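You operate a simulated robot arm through the tools that you are given. There is no shell and no other tool.

You run a simulated robot arm. Do the job below in one go: nothing can be reset, and whatever is moved stays where it is left.

Task
Put things in order on the top of the steel cabinet. At the end: the yellow work lamp stands where the white roll stood; the black coil from the top of the steel cabinet stands where the yellow work lamp stood; the white roll stands where the green block stood; the green block from the top of the steel cabinet is on the grey plastic box; whatever was shut is shut again. Leave all else as you found it, and nothing knocked over.

It is judged by the outcome, as a careful person would: the job done as asked, and still so three seconds after it is handed in. It fails if anything else is knocked over, pushed out of place, dropped, spilled or broken.

Robot
A 7-joint arm with a two-finger gripper, fixed in place. Base frame: the origin is at the foot of the arm, x ahead of it, y to its left, z up; the work surface is at about z = 0. Units: mm, rad, N and s.
With the tool pointing down near the work surface it reaches from about 160 to 380 mm from the base axis. Its first joint turns from -1.257 to 1.257 rad. Payload 0.6 kg.
The tool frame sits at the grasp point between the pads (the TCP): z along the fingers, y along the line on which they close. The tips reach 22 mm beyond it. The gripper opens to 92 mm; its body begins 65 mm behind the TCP.
Orientation is told as [roll, pitch, yaw] about the base's x, y, z axes, in that order, counted from this pose: with the fingers straight down and closing along the base's y, the tool's x points along the base's -x, its y along +y and its z along -z.

Tools
- The arm moves only by the tool step_arm. Its argument "plan" is a list of rows, each a list of 6 numbers: the shift along the tool's x, y, z in units of 500 mm (1.0 is 500 mm), then the turn, a rotation vector about the tool's x, y, z in units of 60 degrees (1.0 is 60 degrees). In form: [[tx, ty, tz, ax, ay, az], ...]. A call has 1 to 20 rows; each row is the pose to reach, as a shift and turn from the pose commanded when the call began, along the tool's axes at that moment. "gripper" is the opening in per cent of the stroke, from 0 (shut) to 100 (fully open), set as the call begins (left out, the last holds). A call with a number of a shift or a turn outside -1 to 1 is refused whole. A row lasts 0.2 s, in which the tool goes at most 50 mm and 0.15 rad; a call with a longer step from one row to the next is refused whole, and so is a gripper value outside its range. Where a pose cannot be reached the arm comes as near as it can. A force on the tool above 40 N (or 10 N above the force at the start of the call, whichever is more), or a blocked arm, ends the call early, and 0.2 s more pass. Each finger travels about 59.9 mm/s and halts on what it meets, pressing with about 26 N; the grip force reading is that of the motor and also rises with nothing between the fingers. The clock runs only during rows and for 0.2 s after the last one: add rows that repeat a pose to give the fingers time. The reply holds the time, the measured pose of the TCP, the force on the tool along the base axes, the opening and the grip force, in the units named above and with some noise, with the torque about the TCP (base axes, N m) and any sound that the robot's microphone picked up.
- Cameras (640 x 400 px; columns grow to the right, rows downward): "scene" is fixed at [57, -271.6, 403]; the picture's right is [0.76, -0.65, 0.00], its down [-0.36, -0.42, -0.83] and it looks along [0.54, 0.63, -0.56] (base axes); focal length 214 px, centre (320, 200). "wrist" rides on the gripper at [71, 19, -102] in the tool frame; the picture's right is [-0.26, 0.97, 0.00], its down [-0.75, -0.20, -0.62] and it looks along [-0.60, -0.16, 0.78] (tool axes); focal length 280 px, centre (320, 200). There is no depth. A picture from a camera that has moved, and an enlarged one, comes with that camera's place and axes in the base frame and with its lens.
- snapshot(camera): a new picture of that camera. It takes no simulated time.
- zoom(camera, box): a new picture of the part [left, top, right, bottom] of that camera's present view, enlarged. It takes no simulated time.
- finish_job(): hands the job in; it is judged then, once.

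Places have to be worked out from the pictures, the camera data and where the tool is seen. Open the gripper and draw the arm clear of the work before you hand the job in, unless the task says otherwise.

The tools are called after "Emit:" by a JSON object that holds its "name" and its "arguments". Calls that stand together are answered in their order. step_arm: Moves the arm, as the interface text tells. Its arguments: {"type":"object","properties":{"plan":{"type":"array","items":{"type":"array","items":{"type":"number"}}},"gripper":{"type":"number"}},"required":["plan"]} The other tools are called the same way: snapshot (camera) takes a picture; zoom (camera, box) takes an enlarged picture of a part of a camera's view; finish_job () hands the job in.

At the start:

```text
clock: 0.0
position: [248.5, 26.7, 301.1]
orientation: [0.002, -0.001, -0.001]
contact_force: [0.3, -0.2, -0.3]
torque: [0.01, 0.03, 0.01]
width: 91.9
grasp_force: 0.1
```

scene: 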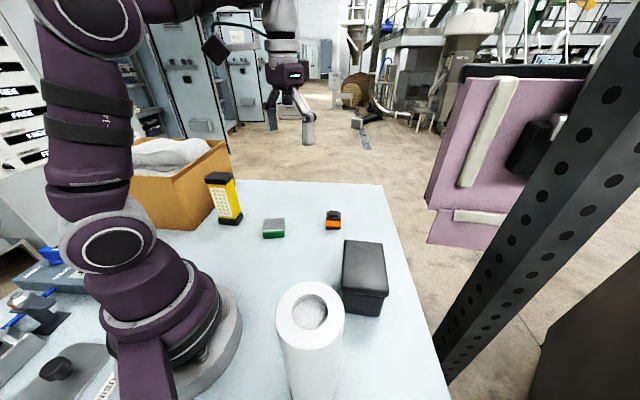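
wrist: 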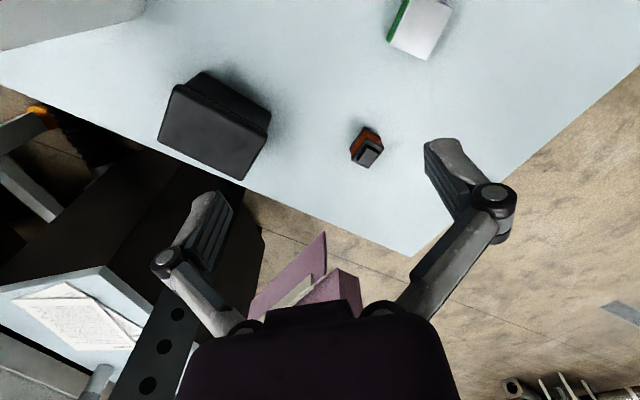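

I begin by looking at the scene more closely to identify the objects: yellow lamp, white roll, green block, black/orange coil, dark box.

Emit:
{"name": "zoom", "arguments": {"camera": "scene", "box": [180, 150, 440, 312]}}

Emit:
{"name": "zoom", "arguments": {"camera": "scene", "box": [220, 230, 460, 400]}}

Emit:
{"name": "zoom", "arguments": {"camera": "scene", "box": [0, 230, 240, 400]}}

Emit:
{"name": "zoom", "arguments": {"camera": "wrist", "box": [120, 0, 500, 240]}}

```text
2.46 times, centred on (310, 231) of scene
camera zoom: at [57.0, -271.6, 403.0], right [0.76, -0.65, 0.0], down [-0.36, -0.42, -0.83], along [0.54, 0.63, -0.56], focal length 528 px, centre (345, 124)
```

zoom: 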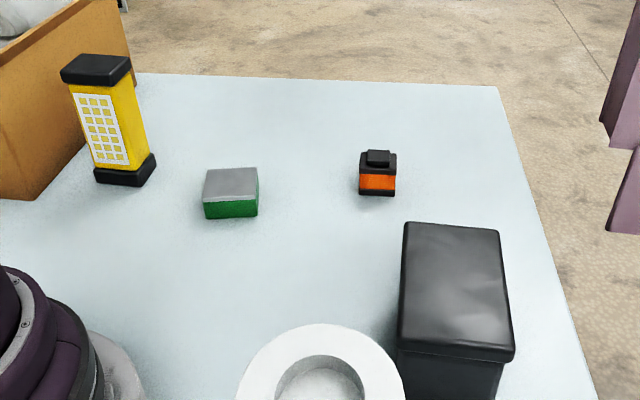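

```text
2.35 times, centred on (340, 315) of scene
camera zoom: at [57.0, -271.6, 403.0], right [0.76, -0.65, 0.0], down [-0.36, -0.42, -0.83], along [0.54, 0.63, -0.56], focal length 505 px, centre (273, -71)
```

zoom: 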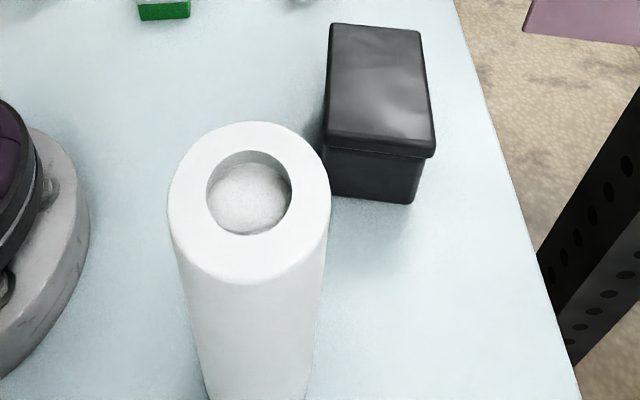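

```text
2.35 times, centred on (120, 315) of scene
camera zoom: at [57.0, -271.6, 403.0], right [0.76, -0.65, 0.0], down [-0.36, -0.42, -0.83], along [0.54, 0.63, -0.56], focal length 505 px, centre (791, -71)
```

zoom: 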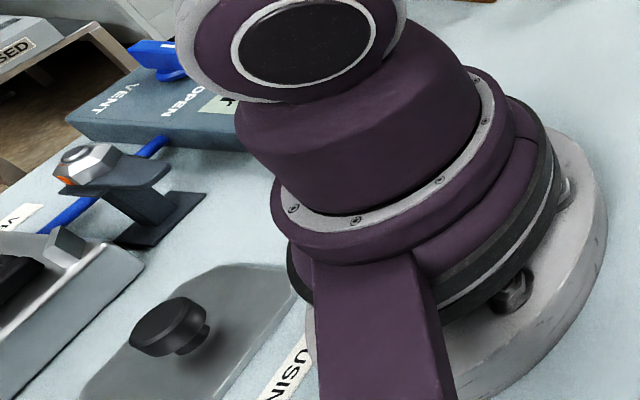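

```text
1.67 times, centred on (310, 120) of wrist
camera zoom: at [177.0, 47.7, 401.7], right [0.26, 0.96, 0.0], down [0.75, -0.21, 0.62], along [0.6, -0.16, -0.78], focal length 467 px, centre (337, 333)
```

zoom: 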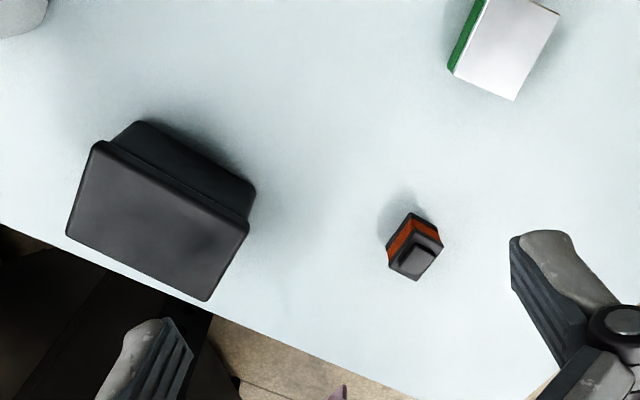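

The green block sits near (250,147), the coil near (395,60), the lamp near (175,270), the dark lidded box near (292,-122), and the tall roll somewhere near (115,-190). I swing the arm to the right, high up, to look at the roll and box with the wrist camera.

Emit:
{"name": "step_arm", "arguments": {"plan": [[0.0132, -0.0604, -0.02, 0, 0, 0.0993], [0.0264, -0.1208, -0.04, 0, 0, 0.1986], [0.0396, -0.1812, -0.06, 0, 0, 0.298], [0.0528, -0.2416, -0.08, 0, 0, 0.3973], [0.066, -0.302, -0.08, 0, 0, 0.4966], [0.066, -0.302, -0.08, 0, 0, 0.4966]], "gripper": 100}}

Emit:
{"name": "snapshot", "arguments": {"camera": "wrist"}}

Emit:
{"name": "snapshot", "arguments": {"camera": "scene"}}

```text
clock: 0.9
position: [227.7, -75.8, 334.5]
orientation: [0.001, -0.017, -0.359]
contact_force: [18.7, 2.4, -28.3]
torque: [-1.3, 0.15, -0.86]
width: 91.7
grasp_force: 0.2
stopped in row 4: the force on the tool passed its limit at 106 N (the readings are from after the stop); the commanded pose is now the measured one
```

```text
taken
camera wrist: at [166.9, -30.9, 433.9], right [0.58, 0.81, 0.01], down [0.62, -0.45, 0.64], along [0.52, -0.37, -0.77], focal length 280 px, centre (320, 200)
```

wrist: 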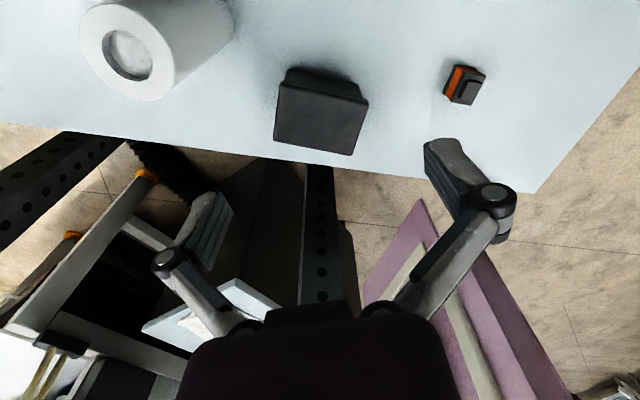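

```text
taken
```

scene: 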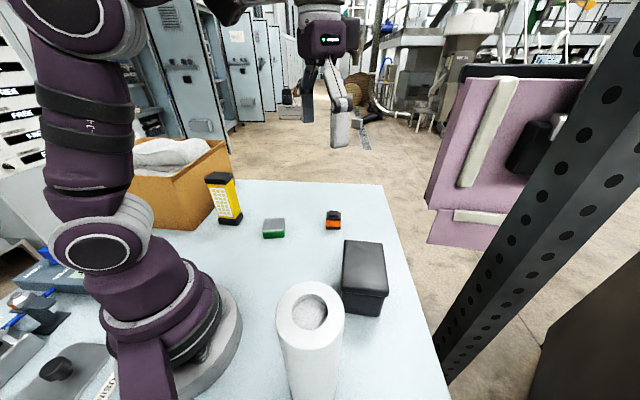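

The call stopped with a large force at z≈334, probably the camera or gripper hitting something overhead or the arm itself. From the two views I place the roll's top at about (123,-179,193) with a diameter of 68 mm. I back straight down and will stay at or below z≈300.

Emit:
{"name": "step_arm", "arguments": {"plan": [[0, 0, 0.03, 0, 0, 0], [0, 0, 0.07, 0, 0, 0], [0, 0, 0.1, 0, 0, 0]]}}

Emit:
{"name": "snapshot", "arguments": {"camera": "wrist"}}

Emit:
{"name": "snapshot", "arguments": {"camera": "scene"}}

```text
clock: 1.7
position: [228.2, -76.0, 282.1]
orientation: [0.001, -0.014, -0.358]
contact_force: [0.3, 0.5, -0.3]
torque: [0.0, -0.01, 0.03]
width: 91.9
grasp_force: 0.1
```

```text
taken
camera wrist: at [167.6, -31.1, 384.3], right [0.58, 0.81, 0.01], down [0.63, -0.45, 0.63], along [0.52, -0.37, -0.77], focal length 280 px, centre (320, 200)
```

wrist: 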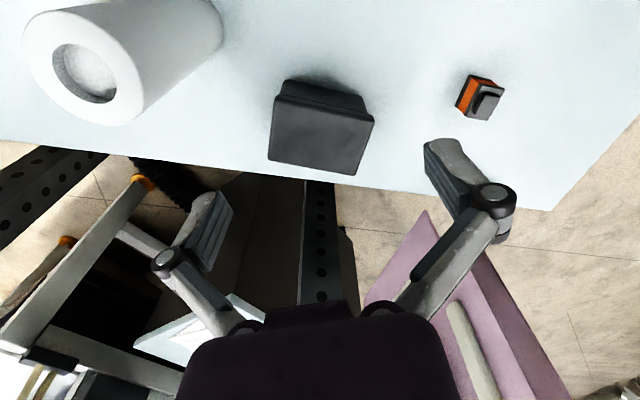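

```text
taken
```

scene: 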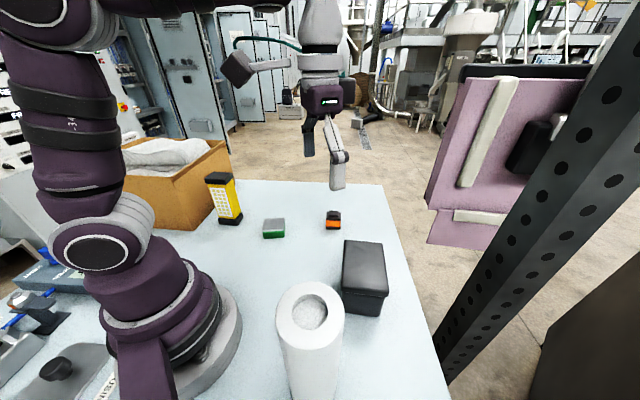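

Free at z≈282. Now I swing to the left at the same height to inspect the green block, lamp and cardboard box.

Emit:
{"name": "step_arm", "arguments": {"plan": [[0.0302, 0.0464, 0, 0, 0, -0.1215], [0.0603, 0.0928, 0, 0, 0, -0.243], [0.0905, 0.1391, 0, 0, 0, -0.3645], [0.1207, 0.1855, 0, 0, 0, -0.486], [0.1508, 0.2319, 0, 0, 0, -0.6075], [0.181, 0.2783, 0, 0, 0, -0.729], [0.2111, 0.3246, 0, 0, 0, -0.8505], [0.2413, 0.371, 0, 0, 0, -0.972], [0.2413, 0.371, 0, 0, 0, -0.972]]}}

Emit:
{"name": "snapshot", "arguments": {"camera": "wrist"}}

Emit:
{"name": "snapshot", "arguments": {"camera": "scene"}}

```text
clock: 3.7
position: [173.7, 128.6, 286.1]
orientation: [0.006, -0.017, 0.661]
contact_force: [0.5, -0.4, 0.2]
torque: [-0.01, 0.0, -0.01]
width: 91.9
grasp_force: 0.1
out of reach, approached as far as the arm can: row 7, 8, 9
```

```text
taken
camera wrist: at [104.7, 101.4, 386.5], right [-0.39, 0.92, 0.01], down [0.71, 0.29, 0.64], along [0.58, 0.25, -0.77], focal length 280 px, centre (320, 200)
```

wrist: 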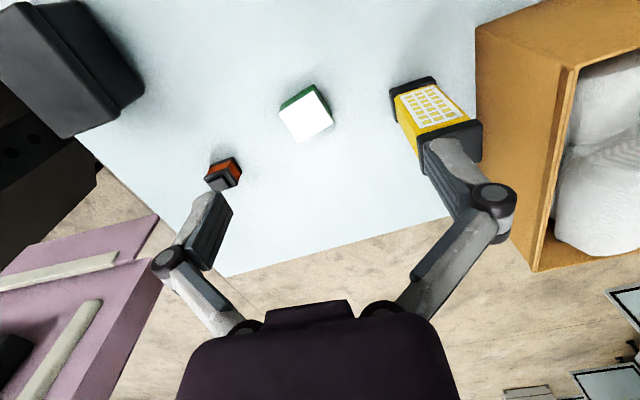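

```text
taken
```

scene: 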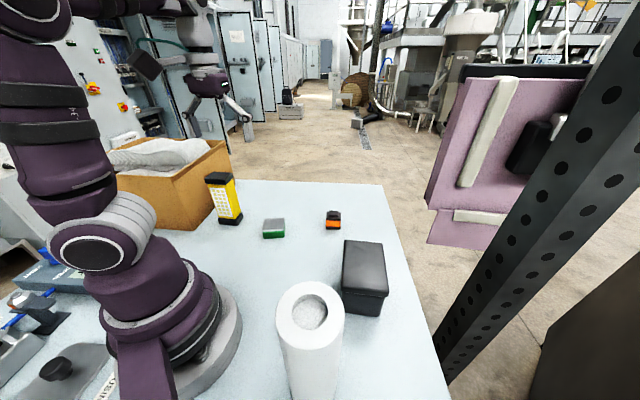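

The arm can't fold closer than about 216 mm radius at this height. I zoom in on the block, lamp and coil to measure them precisely.

Emit:
{"name": "zoom", "arguments": {"camera": "wrist", "box": [240, 50, 400, 150]}}

Emit:
{"name": "zoom", "arguments": {"camera": "wrist", "box": [360, 20, 600, 170]}}

Emit:
{"name": "zoom", "arguments": {"camera": "wrist", "box": [160, 120, 320, 220]}}

Emit:
{"name": "zoom", "arguments": {"camera": "scene", "box": [120, 120, 300, 250]}}

Emit:
{"name": "zoom", "arguments": {"camera": "scene", "box": [250, 190, 370, 260]}}

```text
4.00 times, centred on (320, 100) of wrist
camera zoom: at [104.7, 101.4, 386.5], right [-0.39, 0.92, 0.01], down [0.71, 0.29, 0.64], along [0.58, 0.25, -0.77], focal length 1122 px, centre (320, 600)
```

zoom: 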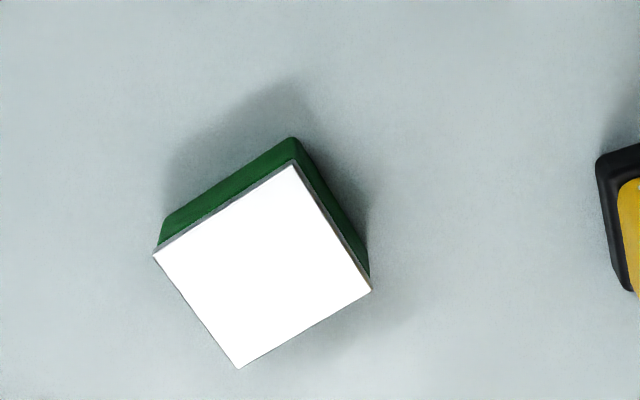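

```text
2.67 times, centred on (480, 95) of wrist
camera zoom: at [104.7, 101.4, 386.5], right [-0.39, 0.92, 0.01], down [0.71, 0.29, 0.64], along [0.58, 0.25, -0.77], focal length 748 px, centre (-107, 480)
```

zoom: 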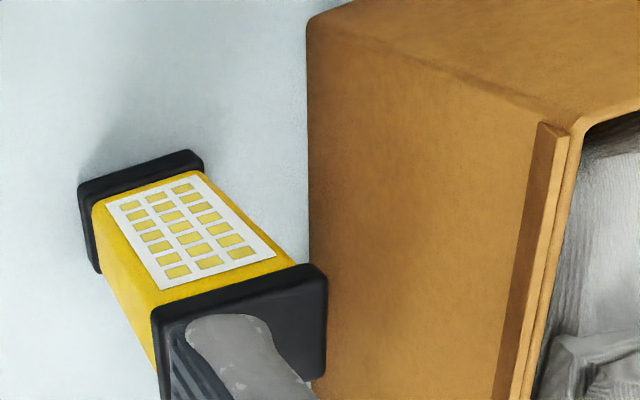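

```text
4.00 times, centred on (240, 170) of wrist
camera zoom: at [104.7, 101.4, 386.5], right [-0.39, 0.92, 0.01], down [0.71, 0.29, 0.64], along [0.58, 0.25, -0.77], focal length 1122 px, centre (640, 320)
```

zoom: 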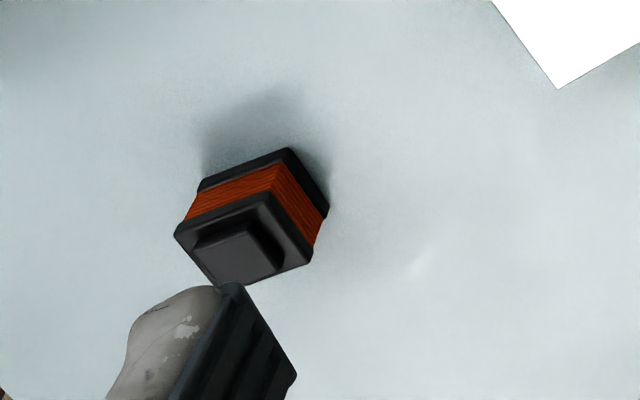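

```text
3.08 times, centred on (210, 185) of scene
camera zoom: at [57.0, -271.6, 403.0], right [0.76, -0.65, 0.0], down [-0.36, -0.42, -0.83], along [0.54, 0.63, -0.56], focal length 660 px, centre (658, 246)
```

zoom: 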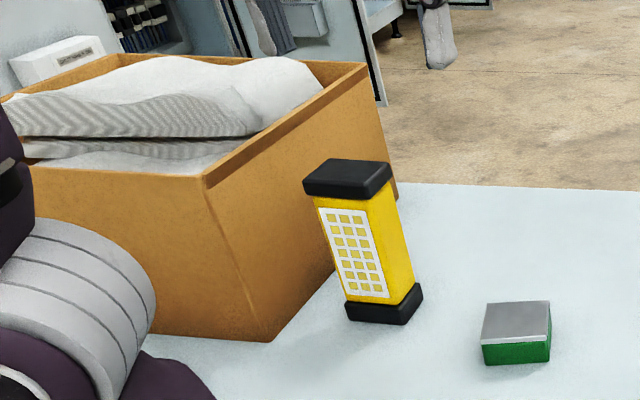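

```text
5.33 times, centred on (310, 225) of scene
camera zoom: at [57.0, -271.6, 403.0], right [0.76, -0.65, 0.0], down [-0.36, -0.42, -0.83], along [0.54, 0.63, -0.56], focal length 1144 px, centre (373, 67)
```

zoom: 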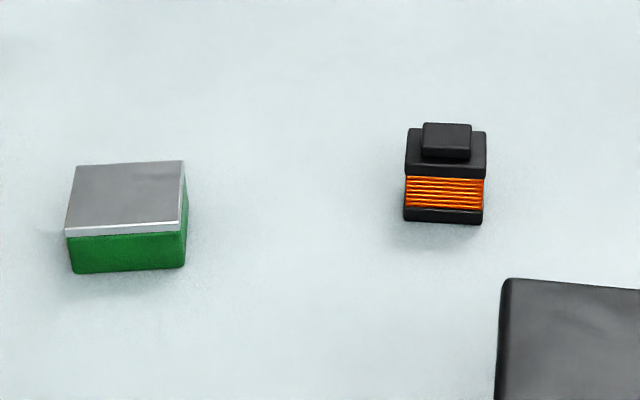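

Measured estimates: the block's top is centred at (252,146), about 55×49×27 mm, with edges at −35° and 55°. The lamp is at (177,271), 56×40 mm, and the coil at (388,61), 41×30 mm. I move above the green block with yaw 55°.

Emit:
{"name": "step_arm", "arguments": {"plan": [[-0.0243, -0.0159, 0.0538, 0, 0, -0.0573], [-0.0485, -0.0318, 0.1076, 0, 0, -0.1146], [-0.0728, -0.0477, 0.1614, 0, 0, -0.172], [-0.097, -0.0636, 0.2152, 0, 0, -0.2293], [-0.1213, -0.0795, 0.269, 0, 0, -0.2866], [-0.1213, -0.0795, 0.269, 0, 0, -0.2866]]}}

Emit:
{"name": "snapshot", "arguments": {"camera": "wrist"}}

Emit:
{"name": "snapshot", "arguments": {"camera": "scene"}}

```text
clock: 5.1
position: [253.7, 144.1, 148.5]
orientation: [-0.011, -0.006, 0.961]
contact_force: [0.2, -0.8, 0.2]
torque: [-0.01, -0.03, 0.01]
width: 92.1
grasp_force: 0.0
out of reach, approached as far as the arm can: row 1
```

```text
taken
camera wrist: at [196.5, 99.7, 249.8], right [-0.64, 0.77, -0.01], down [0.59, 0.5, 0.63], along [0.49, 0.4, -0.78], focal length 280 px, centre (320, 200)
```

wrist: 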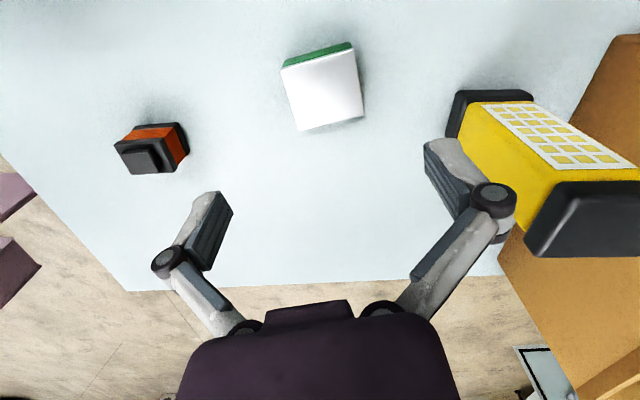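

```text
taken
```

scene: 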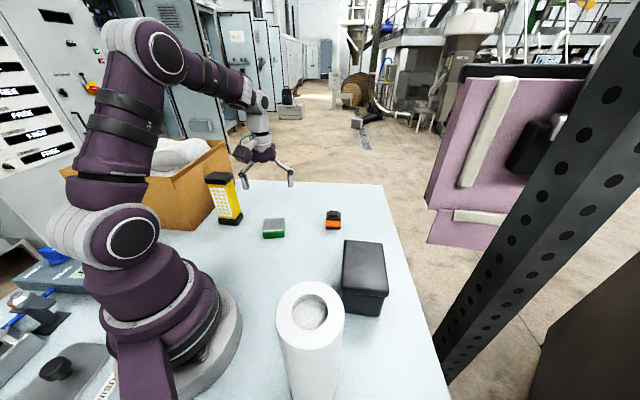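

The tool is above the block and aligned (block centre re-measured at (252.9,148), edge at 55°). I lower with the fingers open to just above the table.

Emit:
{"name": "step_arm", "arguments": {"plan": [[-0.0019, 0.0025, 0.06, 0, 0, 0], [-0.0019, 0.0025, 0.12, 0, 0, 0], [-0.0019, 0.0025, 0.18, 0, 0, 0], [-0.0019, 0.0025, 0.22, 0, 0, 0], [-0.0019, 0.0025, 0.243, 0, 0, 0], [-0.0019, 0.0025, 0.243, 0, 0, 0]]}}

Emit:
{"name": "snapshot", "arguments": {"camera": "wrist"}}

Emit:
{"name": "zoom", "arguments": {"camera": "scene", "box": [200, 150, 360, 250]}}

```text
clock: 6.5
position: [253.6, 145.5, 26.4]
orientation: [-0.012, -0.006, 0.96]
contact_force: [0.6, -0.2, 0.1]
torque: [0.02, -0.01, -0.01]
width: 92.2
grasp_force: 0.0
```

```text
taken
camera wrist: at [197.7, 100.8, 127.6], right [-0.64, 0.77, -0.01], down [0.59, 0.5, 0.63], along [0.49, 0.4, -0.78], focal length 280 px, centre (320, 200)
```

wrist: 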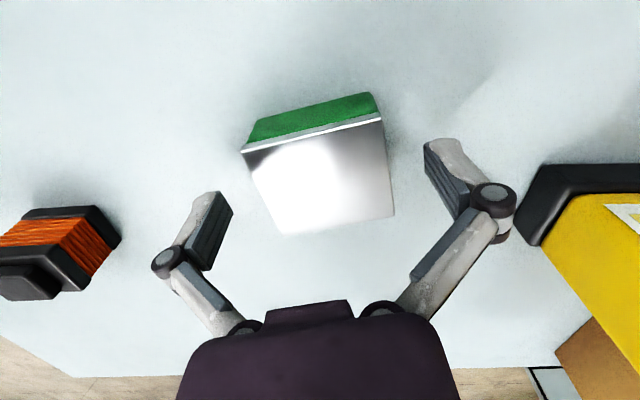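

```text
4.00 times, centred on (280, 200) of scene
camera zoom: at [57.0, -271.6, 403.0], right [0.76, -0.65, 0.0], down [-0.36, -0.42, -0.83], along [0.54, 0.63, -0.56], focal length 858 px, centre (480, 200)
```

zoom: 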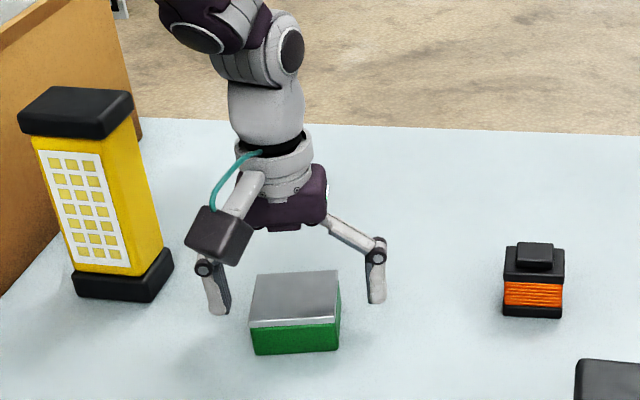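

The fingers straddle the block (its centre is measured within 2 mm of the TCP). I close the gripper on it.

Emit:
{"name": "step_arm", "arguments": {"plan": [[0, 0, 0, 0, 0, 0], [0, 0, 0, 0, 0, 0], [0, 0, 0, 0, 0, 0], [0, 0, 0, 0, 0, 0], [0, 0, 0, 0, 0, 0]], "gripper": 0}}

Emit:
{"name": "snapshot", "arguments": {"camera": "wrist"}}

```text
clock: 7.7
position: [255.2, 145.8, 25.9]
orientation: [-0.012, -0.005, 0.96]
contact_force: [-0.4, 1.9, 6.0]
torque: [0.0, 0.15, -0.02]
width: 56.2
grasp_force: 25.4
```

```text
taken
camera wrist: at [197.8, 100.9, 127.9], right [-0.64, 0.77, -0.01], down [0.59, 0.5, 0.63], along [0.49, 0.4, -0.78], focal length 280 px, centre (320, 200)
```

wrist: 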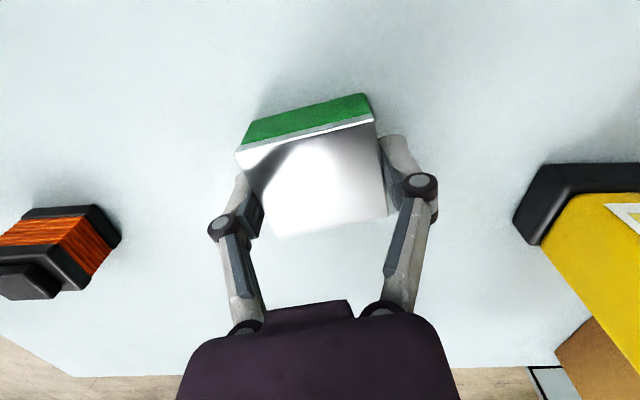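

Gripped at 56 mm wide. I lift it gently and check the weight.

Emit:
{"name": "step_arm", "arguments": {"plan": [[0, 0, -0.02, 0, 0, 0], [0, 0, -0.06, 0, 0, 0], [0, 0, -0.12, 0, 0, 0], [0, 0, -0.2, 0, 0, 0], [0, 0, -0.28, 0, 0, 0], [0, 0, -0.28, 0, 0, 0]]}}

Emit:
{"name": "snapshot", "arguments": {"camera": "wrist"}}

Emit:
{"name": "snapshot", "arguments": {"camera": "scene"}}

```text
clock: 9.1
position: [251.9, 146.4, 168.1]
orientation: [-0.012, -0.006, 0.961]
contact_force: [0.5, -0.1, -3.1]
torque: [-0.01, 0.0, -0.02]
width: 56.0
grasp_force: 25.5
```

```text
taken
camera wrist: at [196.3, 101.9, 268.4], right [-0.64, 0.77, -0.01], down [0.59, 0.5, 0.63], along [0.49, 0.4, -0.78], focal length 280 px, centre (320, 200)
```

wrist: 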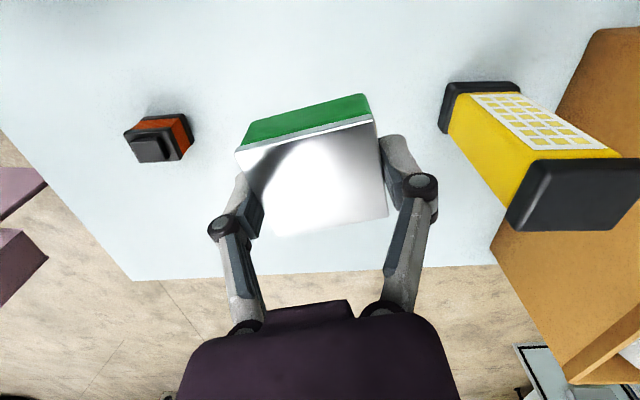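

```text
taken
```

scene: 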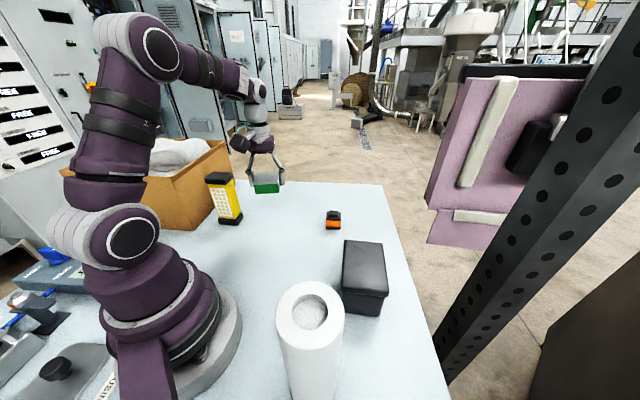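

Block is held (about 0.3 kg). I carry it at z≈170 toward the box, turning the tool in two stages.

Emit:
{"name": "step_arm", "arguments": {"plan": [[0.0242, -0.0284, 0, 0, 0, 0.1255], [0.0484, -0.0569, 0, 0, 0, 0.251], [0.0726, -0.0853, 0, 0, 0, 0.3765], [0.0969, -0.1137, 0, 0, 0, 0.502], [0.1211, -0.1421, 0, 0, 0, 0.6276], [0.1453, -0.1706, 0, 0, 0, 0.7531], [0.1695, -0.199, 0, 0, 0, 0.8786], [0.1695, -0.199, 0, 0, 0, 0.8786]]}}

Emit:
{"name": "snapshot", "arguments": {"camera": "wrist"}}

```text
clock: 10.9
position: [285.4, 20.2, 167.9]
orientation: [-0.002, -0.013, 0.039]
contact_force: [-0.7, -0.4, -4.1]
torque: [0.0, 0.01, 0.0]
width: 55.8
grasp_force: 26.0
```

```text
taken
camera wrist: at [213.6, 38.5, 268.9], right [0.22, 0.97, 0.0], down [0.75, -0.17, 0.63], along [0.62, -0.14, -0.77], focal length 280 px, centre (320, 200)
```

wrist: 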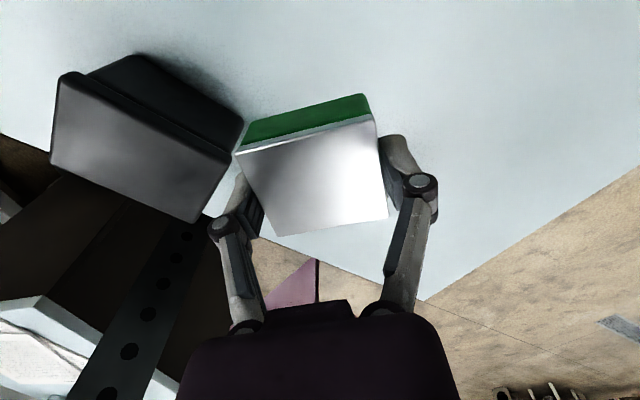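

I zoom onto the box lid to refine its corners and height.

Emit:
{"name": "zoom", "arguments": {"camera": "wrist", "box": [20, 30, 276, 240]}}

Emit:
{"name": "zoom", "arguments": {"camera": "scene", "box": [320, 225, 420, 325]}}

```text
1.90 times, centred on (148, 135) of wrist
camera zoom: at [213.6, 38.5, 268.9], right [0.22, 0.97, 0.0], down [0.75, -0.17, 0.63], along [0.62, -0.14, -0.77], focal length 534 px, centre (648, 324)
```

zoom: 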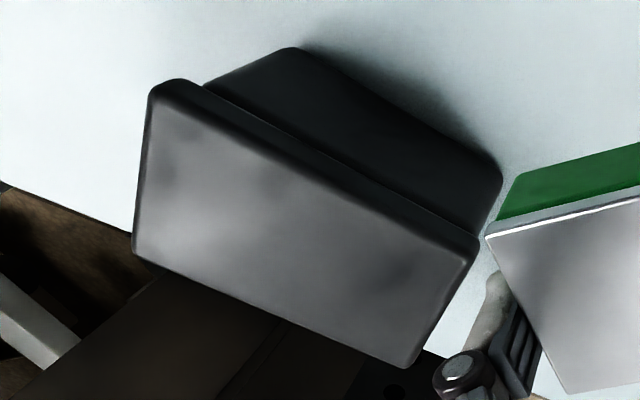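

```text
4.00 times, centred on (370, 275) of scene
camera zoom: at [57.0, -271.7, 403.0], right [0.76, -0.65, 0.0], down [-0.36, -0.42, -0.83], along [0.54, 0.63, -0.56], focal length 858 px, centre (120, -100)
```

zoom: 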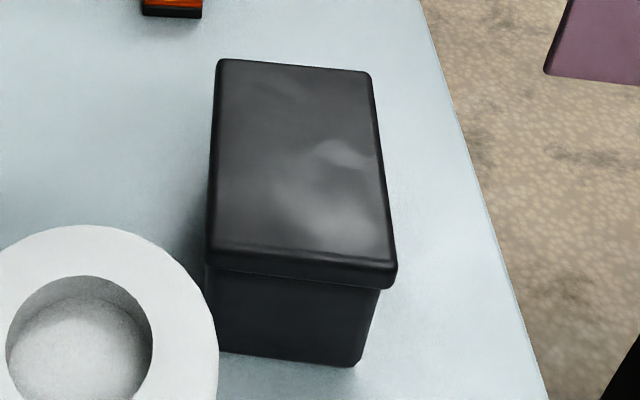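

Lid top is at about z≈82, centred (295,-123), long axis ≈42.5°. I move the block over the lid centre, turning to yaw −47.5° to align.

Emit:
{"name": "step_arm", "arguments": {"plan": [[-0.0011, -0.0411, 0, 0, 0, 0.1187], [-0.0022, -0.0823, 0, 0, 0, 0.2374], [-0.0033, -0.1234, 0, 0, 0, 0.3561], [-0.0044, -0.1646, 0, 0, 0, 0.4748], [-0.0055, -0.2057, 0, 0, 0, 0.5934], [-0.0066, -0.2469, 0, 0, 0, 0.7121], [-0.0077, -0.288, 0, 0, 0, 0.8308], [-0.0077, -0.288, 0, 0, 0, 0.8308]]}}

Emit:
{"name": "snapshot", "arguments": {"camera": "wrist"}}

Emit:
{"name": "zoom", "arguments": {"camera": "scene", "box": [240, 150, 440, 330]}}

```text
clock: 12.7
position: [294.1, -123.6, 166.9]
orientation: [0.005, -0.01, -0.831]
contact_force: [0.7, -0.3, -5.4]
torque: [-0.05, -0.04, 0.02]
width: 55.9
grasp_force: 25.7
```

```text
taken
camera wrist: at [261.1, -55.9, 269.0], right [0.89, 0.46, 0.01], down [0.35, -0.69, 0.63], along [0.29, -0.56, -0.78], focal length 280 px, centre (320, 200)
```

wrist: 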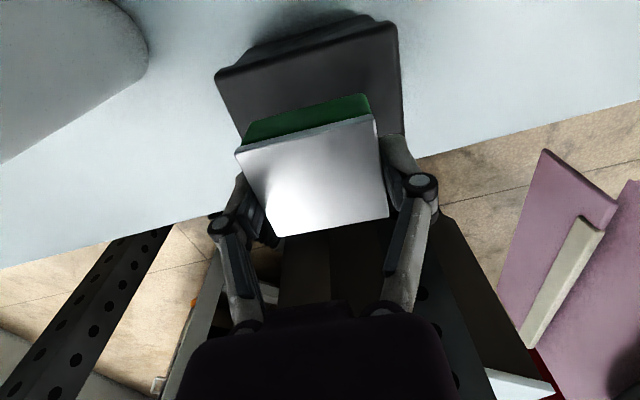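

```text
2.22 times, centred on (340, 240) of scene
camera zoom: at [57.0, -271.7, 403.0], right [0.76, -0.65, 0.0], down [-0.36, -0.42, -0.83], along [0.54, 0.63, -0.56], focal length 477 px, centre (276, 111)
```

zoom: 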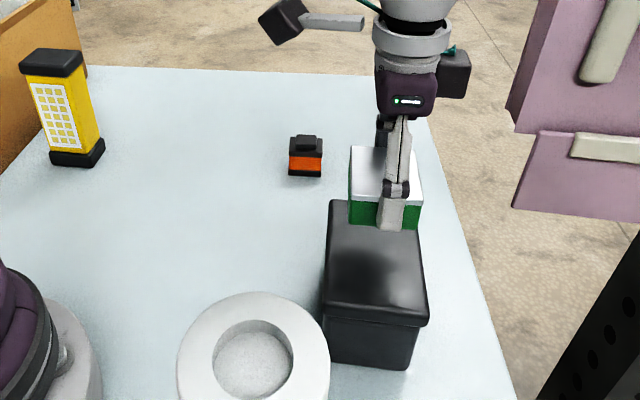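

Well aligned over the lid. I lower to a few mm above the expected contact height.

Emit:
{"name": "step_arm", "arguments": {"plan": [[0, 0, 0.04, 0, 0, 0], [0, 0, 0.08, 0, 0, 0], [0, 0, 0.1, 0, 0, 0], [0, 0, 0.108, 0, 0, 0], [0, 0, 0.108, 0, 0, 0]]}}

Emit:
{"name": "zoom", "arguments": {"camera": "scene", "box": [320, 190, 420, 320]}}

Emit:
{"name": "snapshot", "arguments": {"camera": "wrist"}}

```text
clock: 13.9
position: [296.8, -123.4, 114.2]
orientation: [0.007, -0.012, -0.83]
contact_force: [-3.7, 0.2, 15.7]
torque: [0.1, 0.23, -0.03]
width: 55.9
grasp_force: 26.7
```

```text
3.08 times, centred on (370, 255) of scene
camera zoom: at [56.9, -271.6, 403.0], right [0.76, -0.65, 0.0], down [-0.36, -0.42, -0.83], along [0.54, 0.63, -0.56], focal length 660 px, centre (166, 31)
```

zoom: 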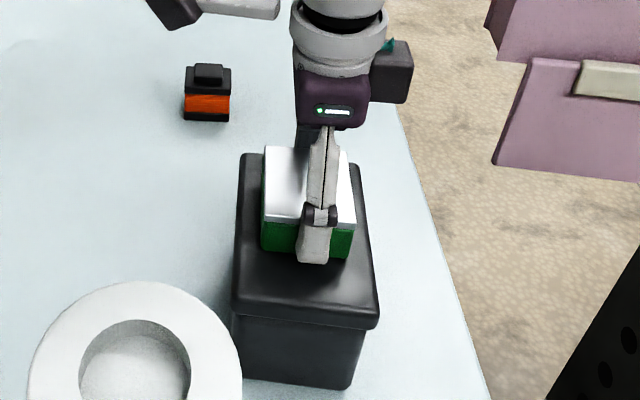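

```text
taken
camera wrist: at [262.1, -56.2, 215.4], right [0.89, 0.46, 0.01], down [0.35, -0.69, 0.63], along [0.3, -0.56, -0.77], focal length 280 px, centre (320, 200)
```

wrist: 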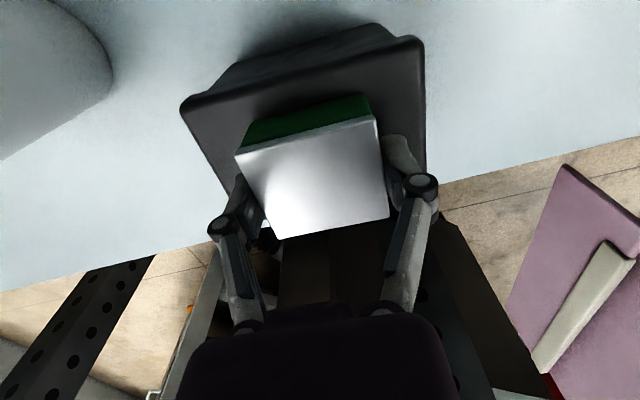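

The block touched the lid (upward force 16 N) at z≈114, so the lid top is about z=88. It lies well inside the lid edges. I ease off slightly, then open the gripper.

Emit:
{"name": "step_arm", "arguments": {"plan": [[0, 0, -0.002, 0, 0, 0], [0, 0, -0.002, 0, 0, 0]]}}

Emit:
{"name": "step_arm", "arguments": {"plan": [[0, 0, 0, 0, 0, 0], [0, 0, 0, 0, 0, 0], [0, 0, 0, 0, 0, 0]], "gripper": 85}}

Emit:
{"name": "snapshot", "arguments": {"camera": "wrist"}}

```text
clock: 14.5
position: [295.6, -123.6, 114.6]
orientation: [0.008, -0.01, -0.831]
contact_force: [0.7, -0.1, -3.3]
torque: [-0.03, 0.01, -0.02]
width: 55.7
grasp_force: 26.1
```

```text
clock: 15.3
position: [295.3, -123.5, 114.0]
orientation: [0.007, -0.011, -0.83]
contact_force: [0.7, -0.3, 0.5]
torque: [0.01, 0.03, 0.0]
width: 78.1
grasp_force: 0.0
```

```text
taken
camera wrist: at [261.8, -56.1, 216.3], right [0.89, 0.46, 0.01], down [0.35, -0.69, 0.63], along [0.3, -0.56, -0.78], focal length 280 px, centre (320, 200)
```

wrist: 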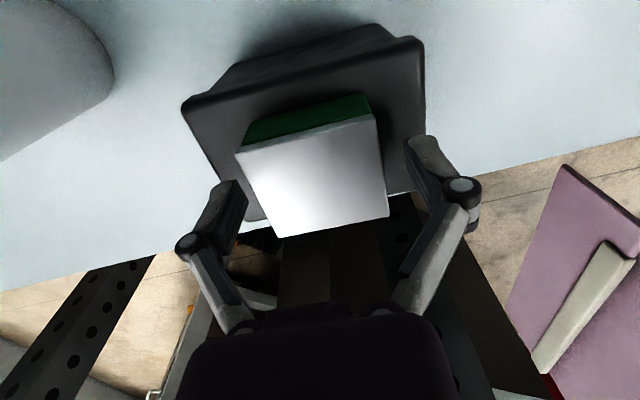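

The block rests on the lid. I rise to z≈240 and move partway toward the roll to view it from above.

Emit:
{"name": "step_arm", "arguments": {"plan": [[0, 0, -0.04, 0, 0, 0], [0, 0, -0.12, 0, 0, 0], [0, 0, -0.2, 0, 0, 0], [0, 0, -0.252, 0, 0, 0], [0.025, -0.0548, -0.252, 0, 0, 0.04], [0.05, -0.1096, -0.252, 0, 0, 0.09], [0.075, -0.1644, -0.252, 0, 0, 0.134], [0.075, -0.1644, -0.252, 0, 0, 0.134]], "gripper": 100}}

Emit:
{"name": "snapshot", "arguments": {"camera": "wrist"}}

Emit:
{"name": "snapshot", "arguments": {"camera": "scene"}}

```text
clock: 17.1
position: [208.9, -151.3, 238.8]
orientation: [0.01, -0.01, -0.971]
contact_force: [-0.1, 0.5, -0.1]
torque: [-0.03, -0.02, -0.01]
width: 91.8
grasp_force: 0.0
```

```text
taken
camera wrist: at [184.2, -79.5, 340.8], right [0.94, 0.33, 0.01], down [0.25, -0.74, 0.63], along [0.22, -0.59, -0.78], focal length 280 px, centre (320, 200)
```

wrist: 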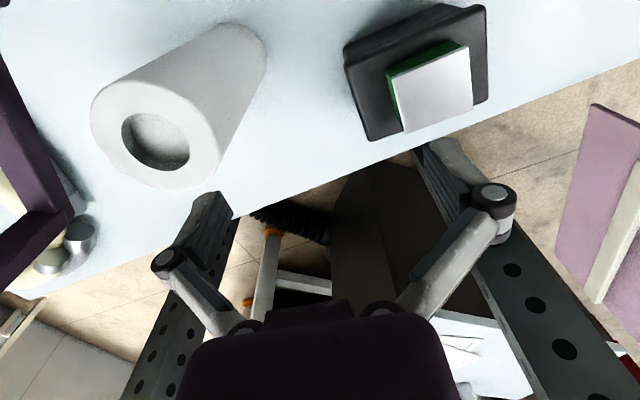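

```text
taken
```

scene: 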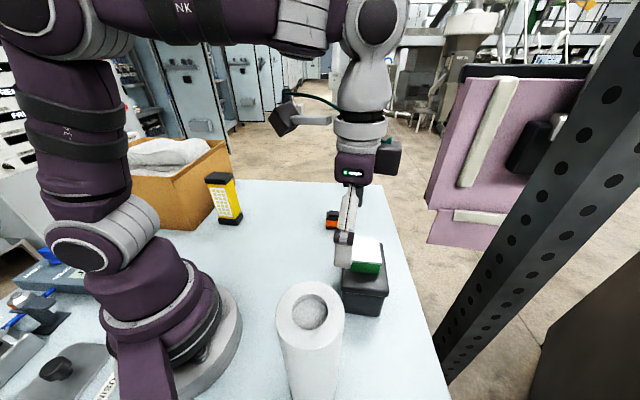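

I zoom on the roll's top to refine its centre before descending on it.

Emit:
{"name": "zoom", "arguments": {"camera": "wrist", "box": [60, 10, 300, 200]}}

Emit:
{"name": "zoom", "arguments": {"camera": "scene", "box": [250, 260, 370, 400]}}

```text
2.11 times, centred on (180, 105) of wrist
camera zoom: at [184.2, -79.5, 340.8], right [0.94, 0.33, 0.01], down [0.25, -0.74, 0.63], along [0.22, -0.59, -0.78], focal length 590 px, centre (615, 400)
```

zoom: 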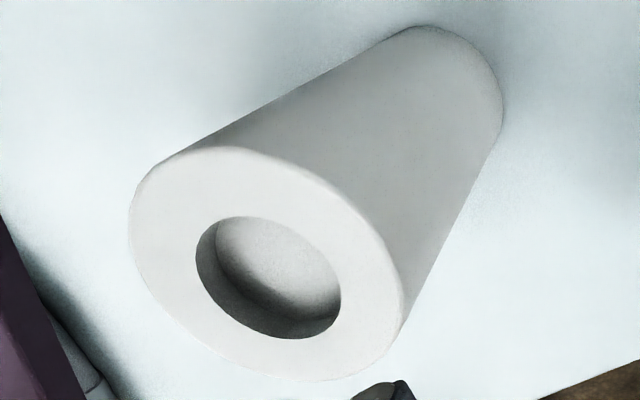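

```text
2.86 times, centred on (310, 330) of scene
camera zoom: at [56.9, -271.6, 403.0], right [0.76, -0.65, 0.0], down [-0.36, -0.42, -0.83], along [0.54, 0.63, -0.56], focal length 613 px, centre (349, -171)
```

zoom: 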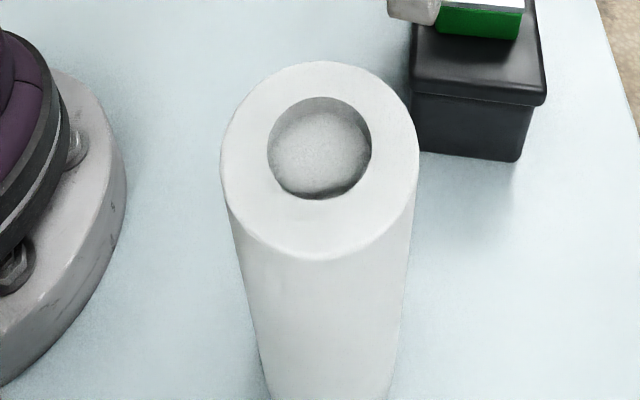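

Roll axis at (123,-179.5), top at z≈194. I move over it at z≈240.

Emit:
{"name": "step_arm", "arguments": {"plan": [[0.0126, -0.0434, 0, 0, 0, 0], [0.0252, -0.0868, 0, 0, 0, 0], [0.0379, -0.1302, 0, 0, 0, 0], [0.0505, -0.1736, 0, 0, 0, 0], [0.0505, -0.1736, 0, 0, 0, 0]]}}

Emit:
{"name": "snapshot", "arguments": {"camera": "wrist"}}

Emit:
{"name": "snapshot", "arguments": {"camera": "scene"}}

```text
clock: 18.3
position: [121.7, -179.4, 238.1]
orientation: [0.009, -0.008, -0.97]
contact_force: [0.8, -0.5, -0.1]
torque: [0.01, -0.01, 0.0]
width: 92.1
grasp_force: 0.0
```

```text
taken
camera wrist: at [97.4, -107.7, 339.7], right [0.94, 0.33, 0.01], down [0.25, -0.74, 0.63], along [0.22, -0.59, -0.78], focal length 280 px, centre (320, 200)
```

wrist: 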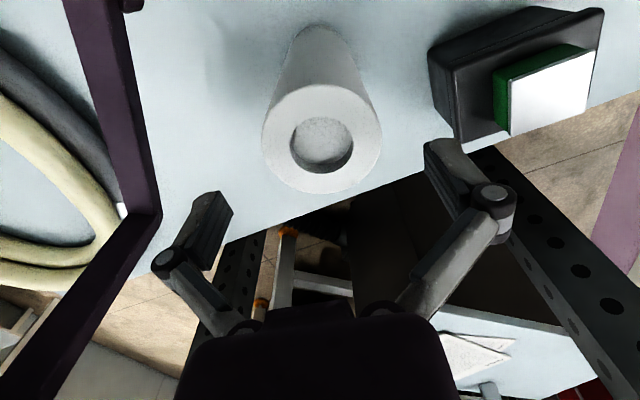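

```text
taken
```

scene: 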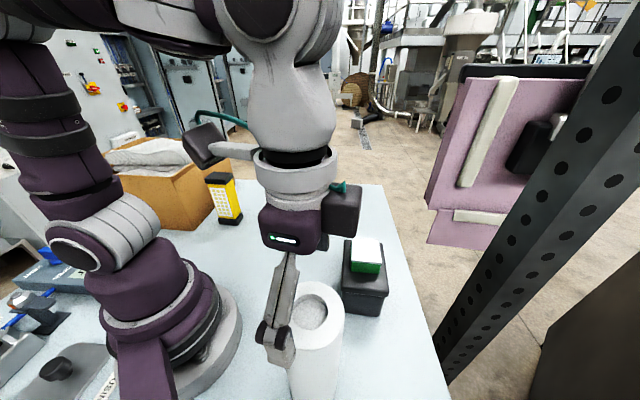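

Roll top appears centred under the TCP (at (322,138), expected (320,141)). I descend to z≈168 with the fingers straddling the roll's top.

Emit:
{"name": "step_arm", "arguments": {"plan": [[0, 0, 0.03, 0, 0, 0], [0, 0, 0.06, 0, 0, 0], [0, 0, 0.09, 0, 0, 0], [0, 0, 0.12, 0, 0, 0], [0, 0, 0.14, 0, 0, 0], [0, 0, 0.14, 0, 0, 0]]}}

Emit:
{"name": "snapshot", "arguments": {"camera": "wrist"}}

Emit:
{"name": "snapshot", "arguments": {"camera": "scene"}}

```text
clock: 19.7
position: [123.2, -180.1, 168.8]
orientation: [0.009, -0.007, -0.968]
contact_force: [-0.8, -0.2, 0.2]
torque: [0.02, 0.01, 0.0]
width: 92.0
grasp_force: 0.2
```

```text
taken
camera wrist: at [98.4, -108.3, 269.8], right [0.94, 0.33, 0.01], down [0.25, -0.74, 0.63], along [0.22, -0.59, -0.78], focal length 280 px, centre (320, 200)
```

wrist: 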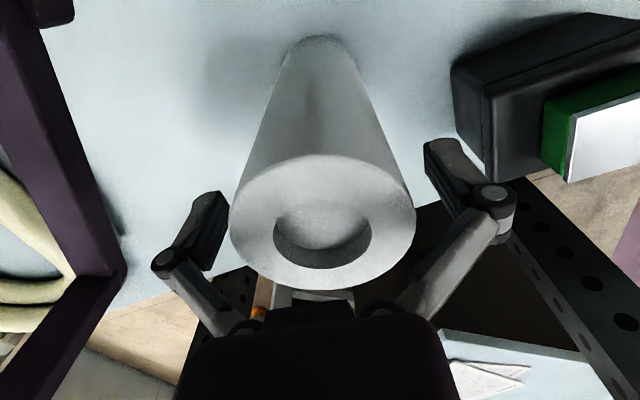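

```text
taken
```

scene: 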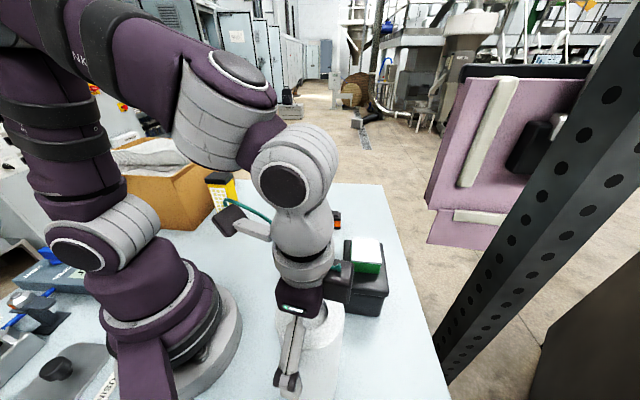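

Centred. I close the gripper on the roll.

Emit:
{"name": "step_arm", "arguments": {"plan": [[0, 0, 0, 0, 0, 0], [0, 0, 0, 0, 0, 0], [0, 0, 0, 0, 0, 0], [0, 0, 0, 0, 0, 0]], "gripper": 0}}

Emit:
{"name": "snapshot", "arguments": {"camera": "wrist"}}

```text
clock: 20.7
position: [123.5, -180.0, 168.7]
orientation: [0.008, -0.011, -0.971]
contact_force: [1.5, 0.4, 9.8]
torque: [-0.01, 0.04, -0.03]
width: 67.2
grasp_force: 26.2
```

```text
taken
camera wrist: at [98.4, -108.4, 270.1], right [0.94, 0.33, 0.01], down [0.25, -0.74, 0.63], along [0.22, -0.59, -0.78], focal length 280 px, centre (320, 200)
```

wrist: 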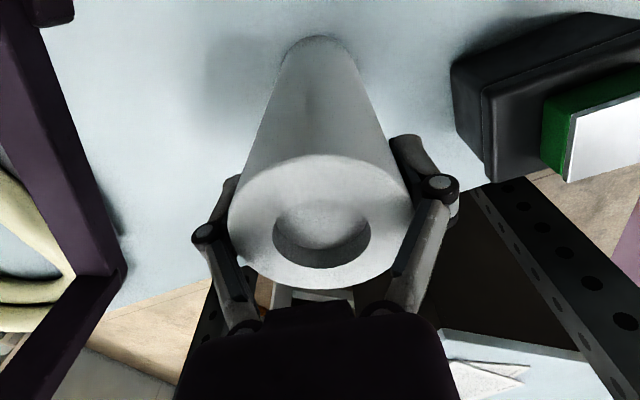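

Gripped at 67 mm. I lift it 25 mm and check weight and stability.

Emit:
{"name": "step_arm", "arguments": {"plan": [[0, 0, -0.01, 0, 0, 0], [0, 0, -0.025, 0, 0, 0], [0, 0, -0.04, 0, 0, 0], [0, 0, -0.055, 0, 0, 0], [0, 0, -0.055, 0, 0, 0]]}}

Emit:
{"name": "snapshot", "arguments": {"camera": "wrist"}}

Emit:
{"name": "snapshot", "arguments": {"camera": "scene"}}

```text
clock: 21.9
position: [123.1, -180.8, 198.2]
orientation: [0.01, -0.008, -0.97]
contact_force: [0.0, -0.1, -5.4]
torque: [-0.01, -0.04, 0.0]
width: 67.4
grasp_force: 25.6
```

```text
taken
camera wrist: at [98.6, -108.0, 297.9], right [0.94, 0.33, 0.01], down [0.25, -0.74, 0.63], along [0.22, -0.59, -0.78], focal length 280 px, centre (320, 200)
```

wrist: 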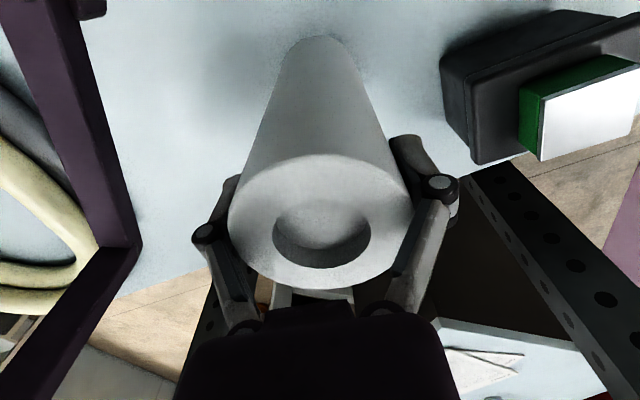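

```text
taken
```

scene: 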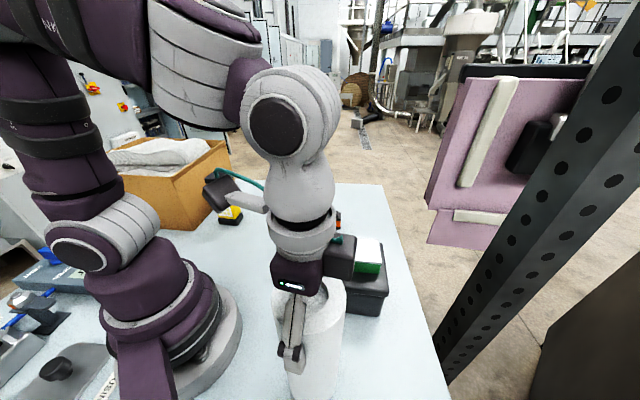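

The roll is held securely (~0.5 kg). I carry it along an inner arc away from the box, turning gradually, in small steps.

Emit:
{"name": "step_arm", "arguments": {"plan": [[0.0155, 0.0309, 0, 0, 0, -0.062], [0.0311, 0.0618, 0, 0, 0, -0.1241], [0.0445, 0.0953, 0, 0, 0, -0.186], [0.058, 0.1287, 0, 0, 0, -0.2482], [0.0748, 0.1608, 0, 0, 0, -0.31], [0.0915, 0.193, 0, 0, 0, -0.3723], [0.1103, 0.224, 0, 0, 0, -0.434], [0.1291, 0.255, 0, 0, 0, -0.4964], [0.1518, 0.2838, 0, 0, 0, -0.558], [0.1744, 0.3127, 0, 0, 0, -0.6205], [0.1982, 0.34, 0, 0, 0, -0.682], [0.2219, 0.3672, 0, 0, 0, -0.7446], [0.2219, 0.3672, 0, 0, 0, -0.7446]]}}

Emit:
{"name": "snapshot", "arguments": {"camera": "wrist"}}

Emit:
{"name": "snapshot", "arguments": {"camera": "scene"}}

```text
clock: 24.7
position: [212.7, 16.4, 195.7]
orientation: [0.0, -0.011, -0.192]
contact_force: [-0.3, 0.3, -5.0]
torque: [-0.01, 0.02, -0.03]
width: 67.4
grasp_force: 25.7
```

```text
taken
camera wrist: at [145.5, 50.1, 297.8], right [0.44, 0.9, 0.0], down [0.69, -0.34, 0.63], along [0.57, -0.28, -0.77], focal length 280 px, centre (320, 200)
```

wrist: 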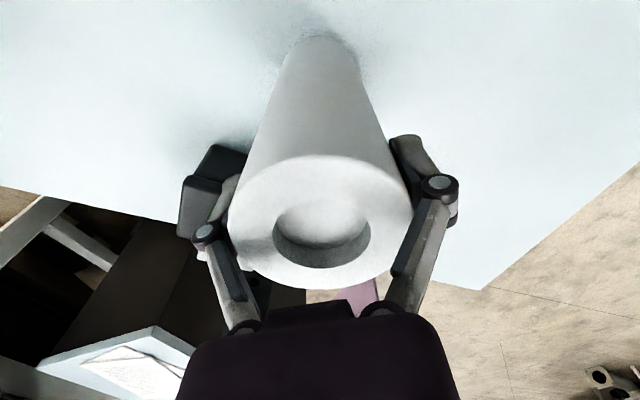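

```text
taken
```

scene: 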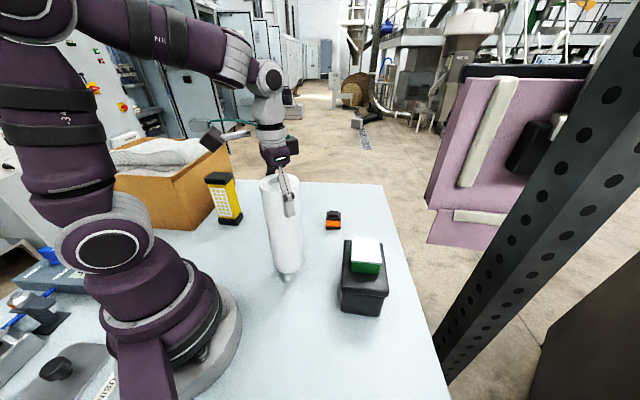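

Clear of everything. I continue to above the block's old place at (253,147), keeping the same height.

Emit:
{"name": "step_arm", "arguments": {"plan": [[-0.0037, 0.034, 0, 0, 0, -0.086], [-0.0073, 0.068, 0, 0, 0, -0.172], [-0.011, 0.1019, 0, 0, 0, -0.258], [-0.0147, 0.1359, 0, 0, 0, -0.344], [-0.0183, 0.1699, 0, 0, 0, -0.43], [-0.022, 0.2039, 0, 0, 0, -0.516], [-0.0256, 0.2378, 0, 0, 0, -0.602], [-0.0293, 0.2718, 0, 0, 0, -0.6875], [-0.0293, 0.2718, 0, 0, 0, -0.6875]]}}

Emit:
{"name": "snapshot", "arguments": {"camera": "scene"}}

Emit:
{"name": "snapshot", "arguments": {"camera": "wrist"}}

```text
clock: 26.7
position: [252.0, 147.0, 198.2]
orientation: [-0.011, -0.008, 0.53]
contact_force: [0.3, 0.1, -5.1]
torque: [0.0, 0.05, -0.01]
width: 67.2
grasp_force: 25.9
```

```text
taken
```

scene: 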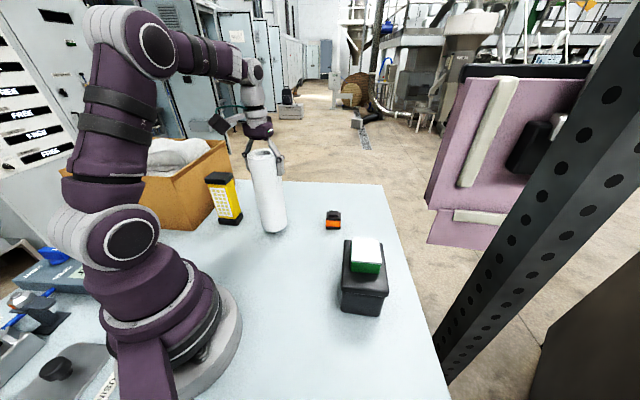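

```text
taken
camera wrist: at [180.6, 129.9, 298.5], right [-0.26, 0.96, -0.01], down [0.75, 0.21, 0.63], along [0.61, 0.16, -0.77], focal length 280 px, centre (320, 200)
```

wrist: 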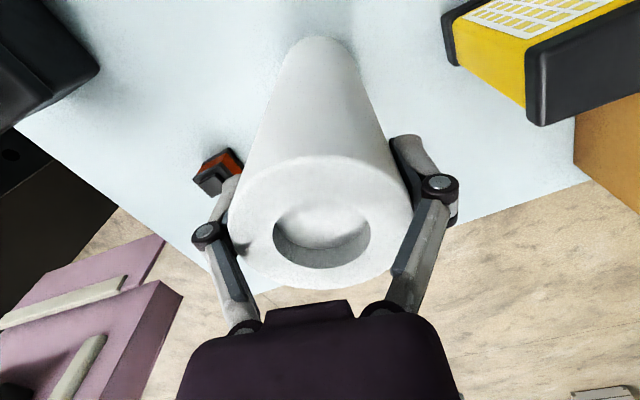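

Positioned over the target. I lower the roll slowly to near the height it was gripped at (z≈168.7).

Emit:
{"name": "step_arm", "arguments": {"plan": [[0, 0, 0.015, 0, 0, 0], [0, 0, 0.03, 0, 0, 0], [0, 0, 0.042, 0, 0, 0], [0, 0, 0.05, 0, 0, 0], [0, 0, 0.053, 0, 0, 0], [0, 0, 0.053, 0, 0, 0]]}}

Emit:
{"name": "zoom", "arguments": {"camera": "scene", "box": [190, 120, 360, 250]}}

```text
clock: 28.1
position: [252.0, 145.4, 170.9]
orientation: [-0.009, -0.009, 0.529]
contact_force: [0.3, -0.4, -5.1]
torque: [-0.01, 0.03, -0.01]
width: 67.2
grasp_force: 26.1
```

```text
3.08 times, centred on (275, 185) of scene
camera zoom: at [57.0, -271.6, 403.0], right [0.76, -0.65, 0.0], down [-0.36, -0.42, -0.83], along [0.54, 0.63, -0.56], focal length 660 px, centre (458, 246)
```

zoom: 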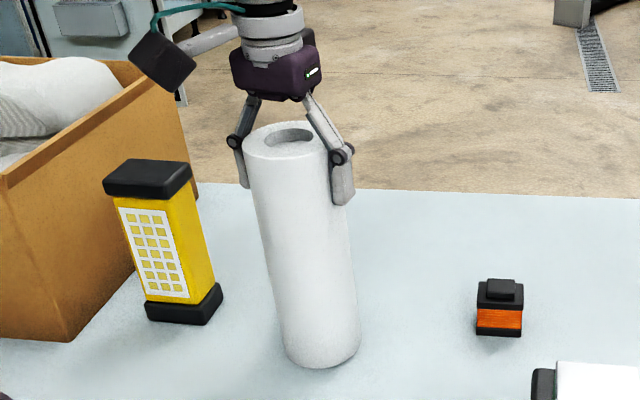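

Not touching yet (still −5 N weight). I lower another 2 mm.

Emit:
{"name": "step_arm", "arguments": {"plan": [[0, 0, 0.002, 0, 0, 0], [0, 0, 0.004, 0, 0, 0], [0, 0, 0.004, 0, 0, 0]]}}

```text
clock: 28.9
position: [252.0, 145.6, 169.0]
orientation: [-0.012, -0.012, 0.527]
contact_force: [-0.9, -2.4, 12.4]
torque: [-0.23, 0.3, 0.04]
width: 67.4
grasp_force: 25.8
```

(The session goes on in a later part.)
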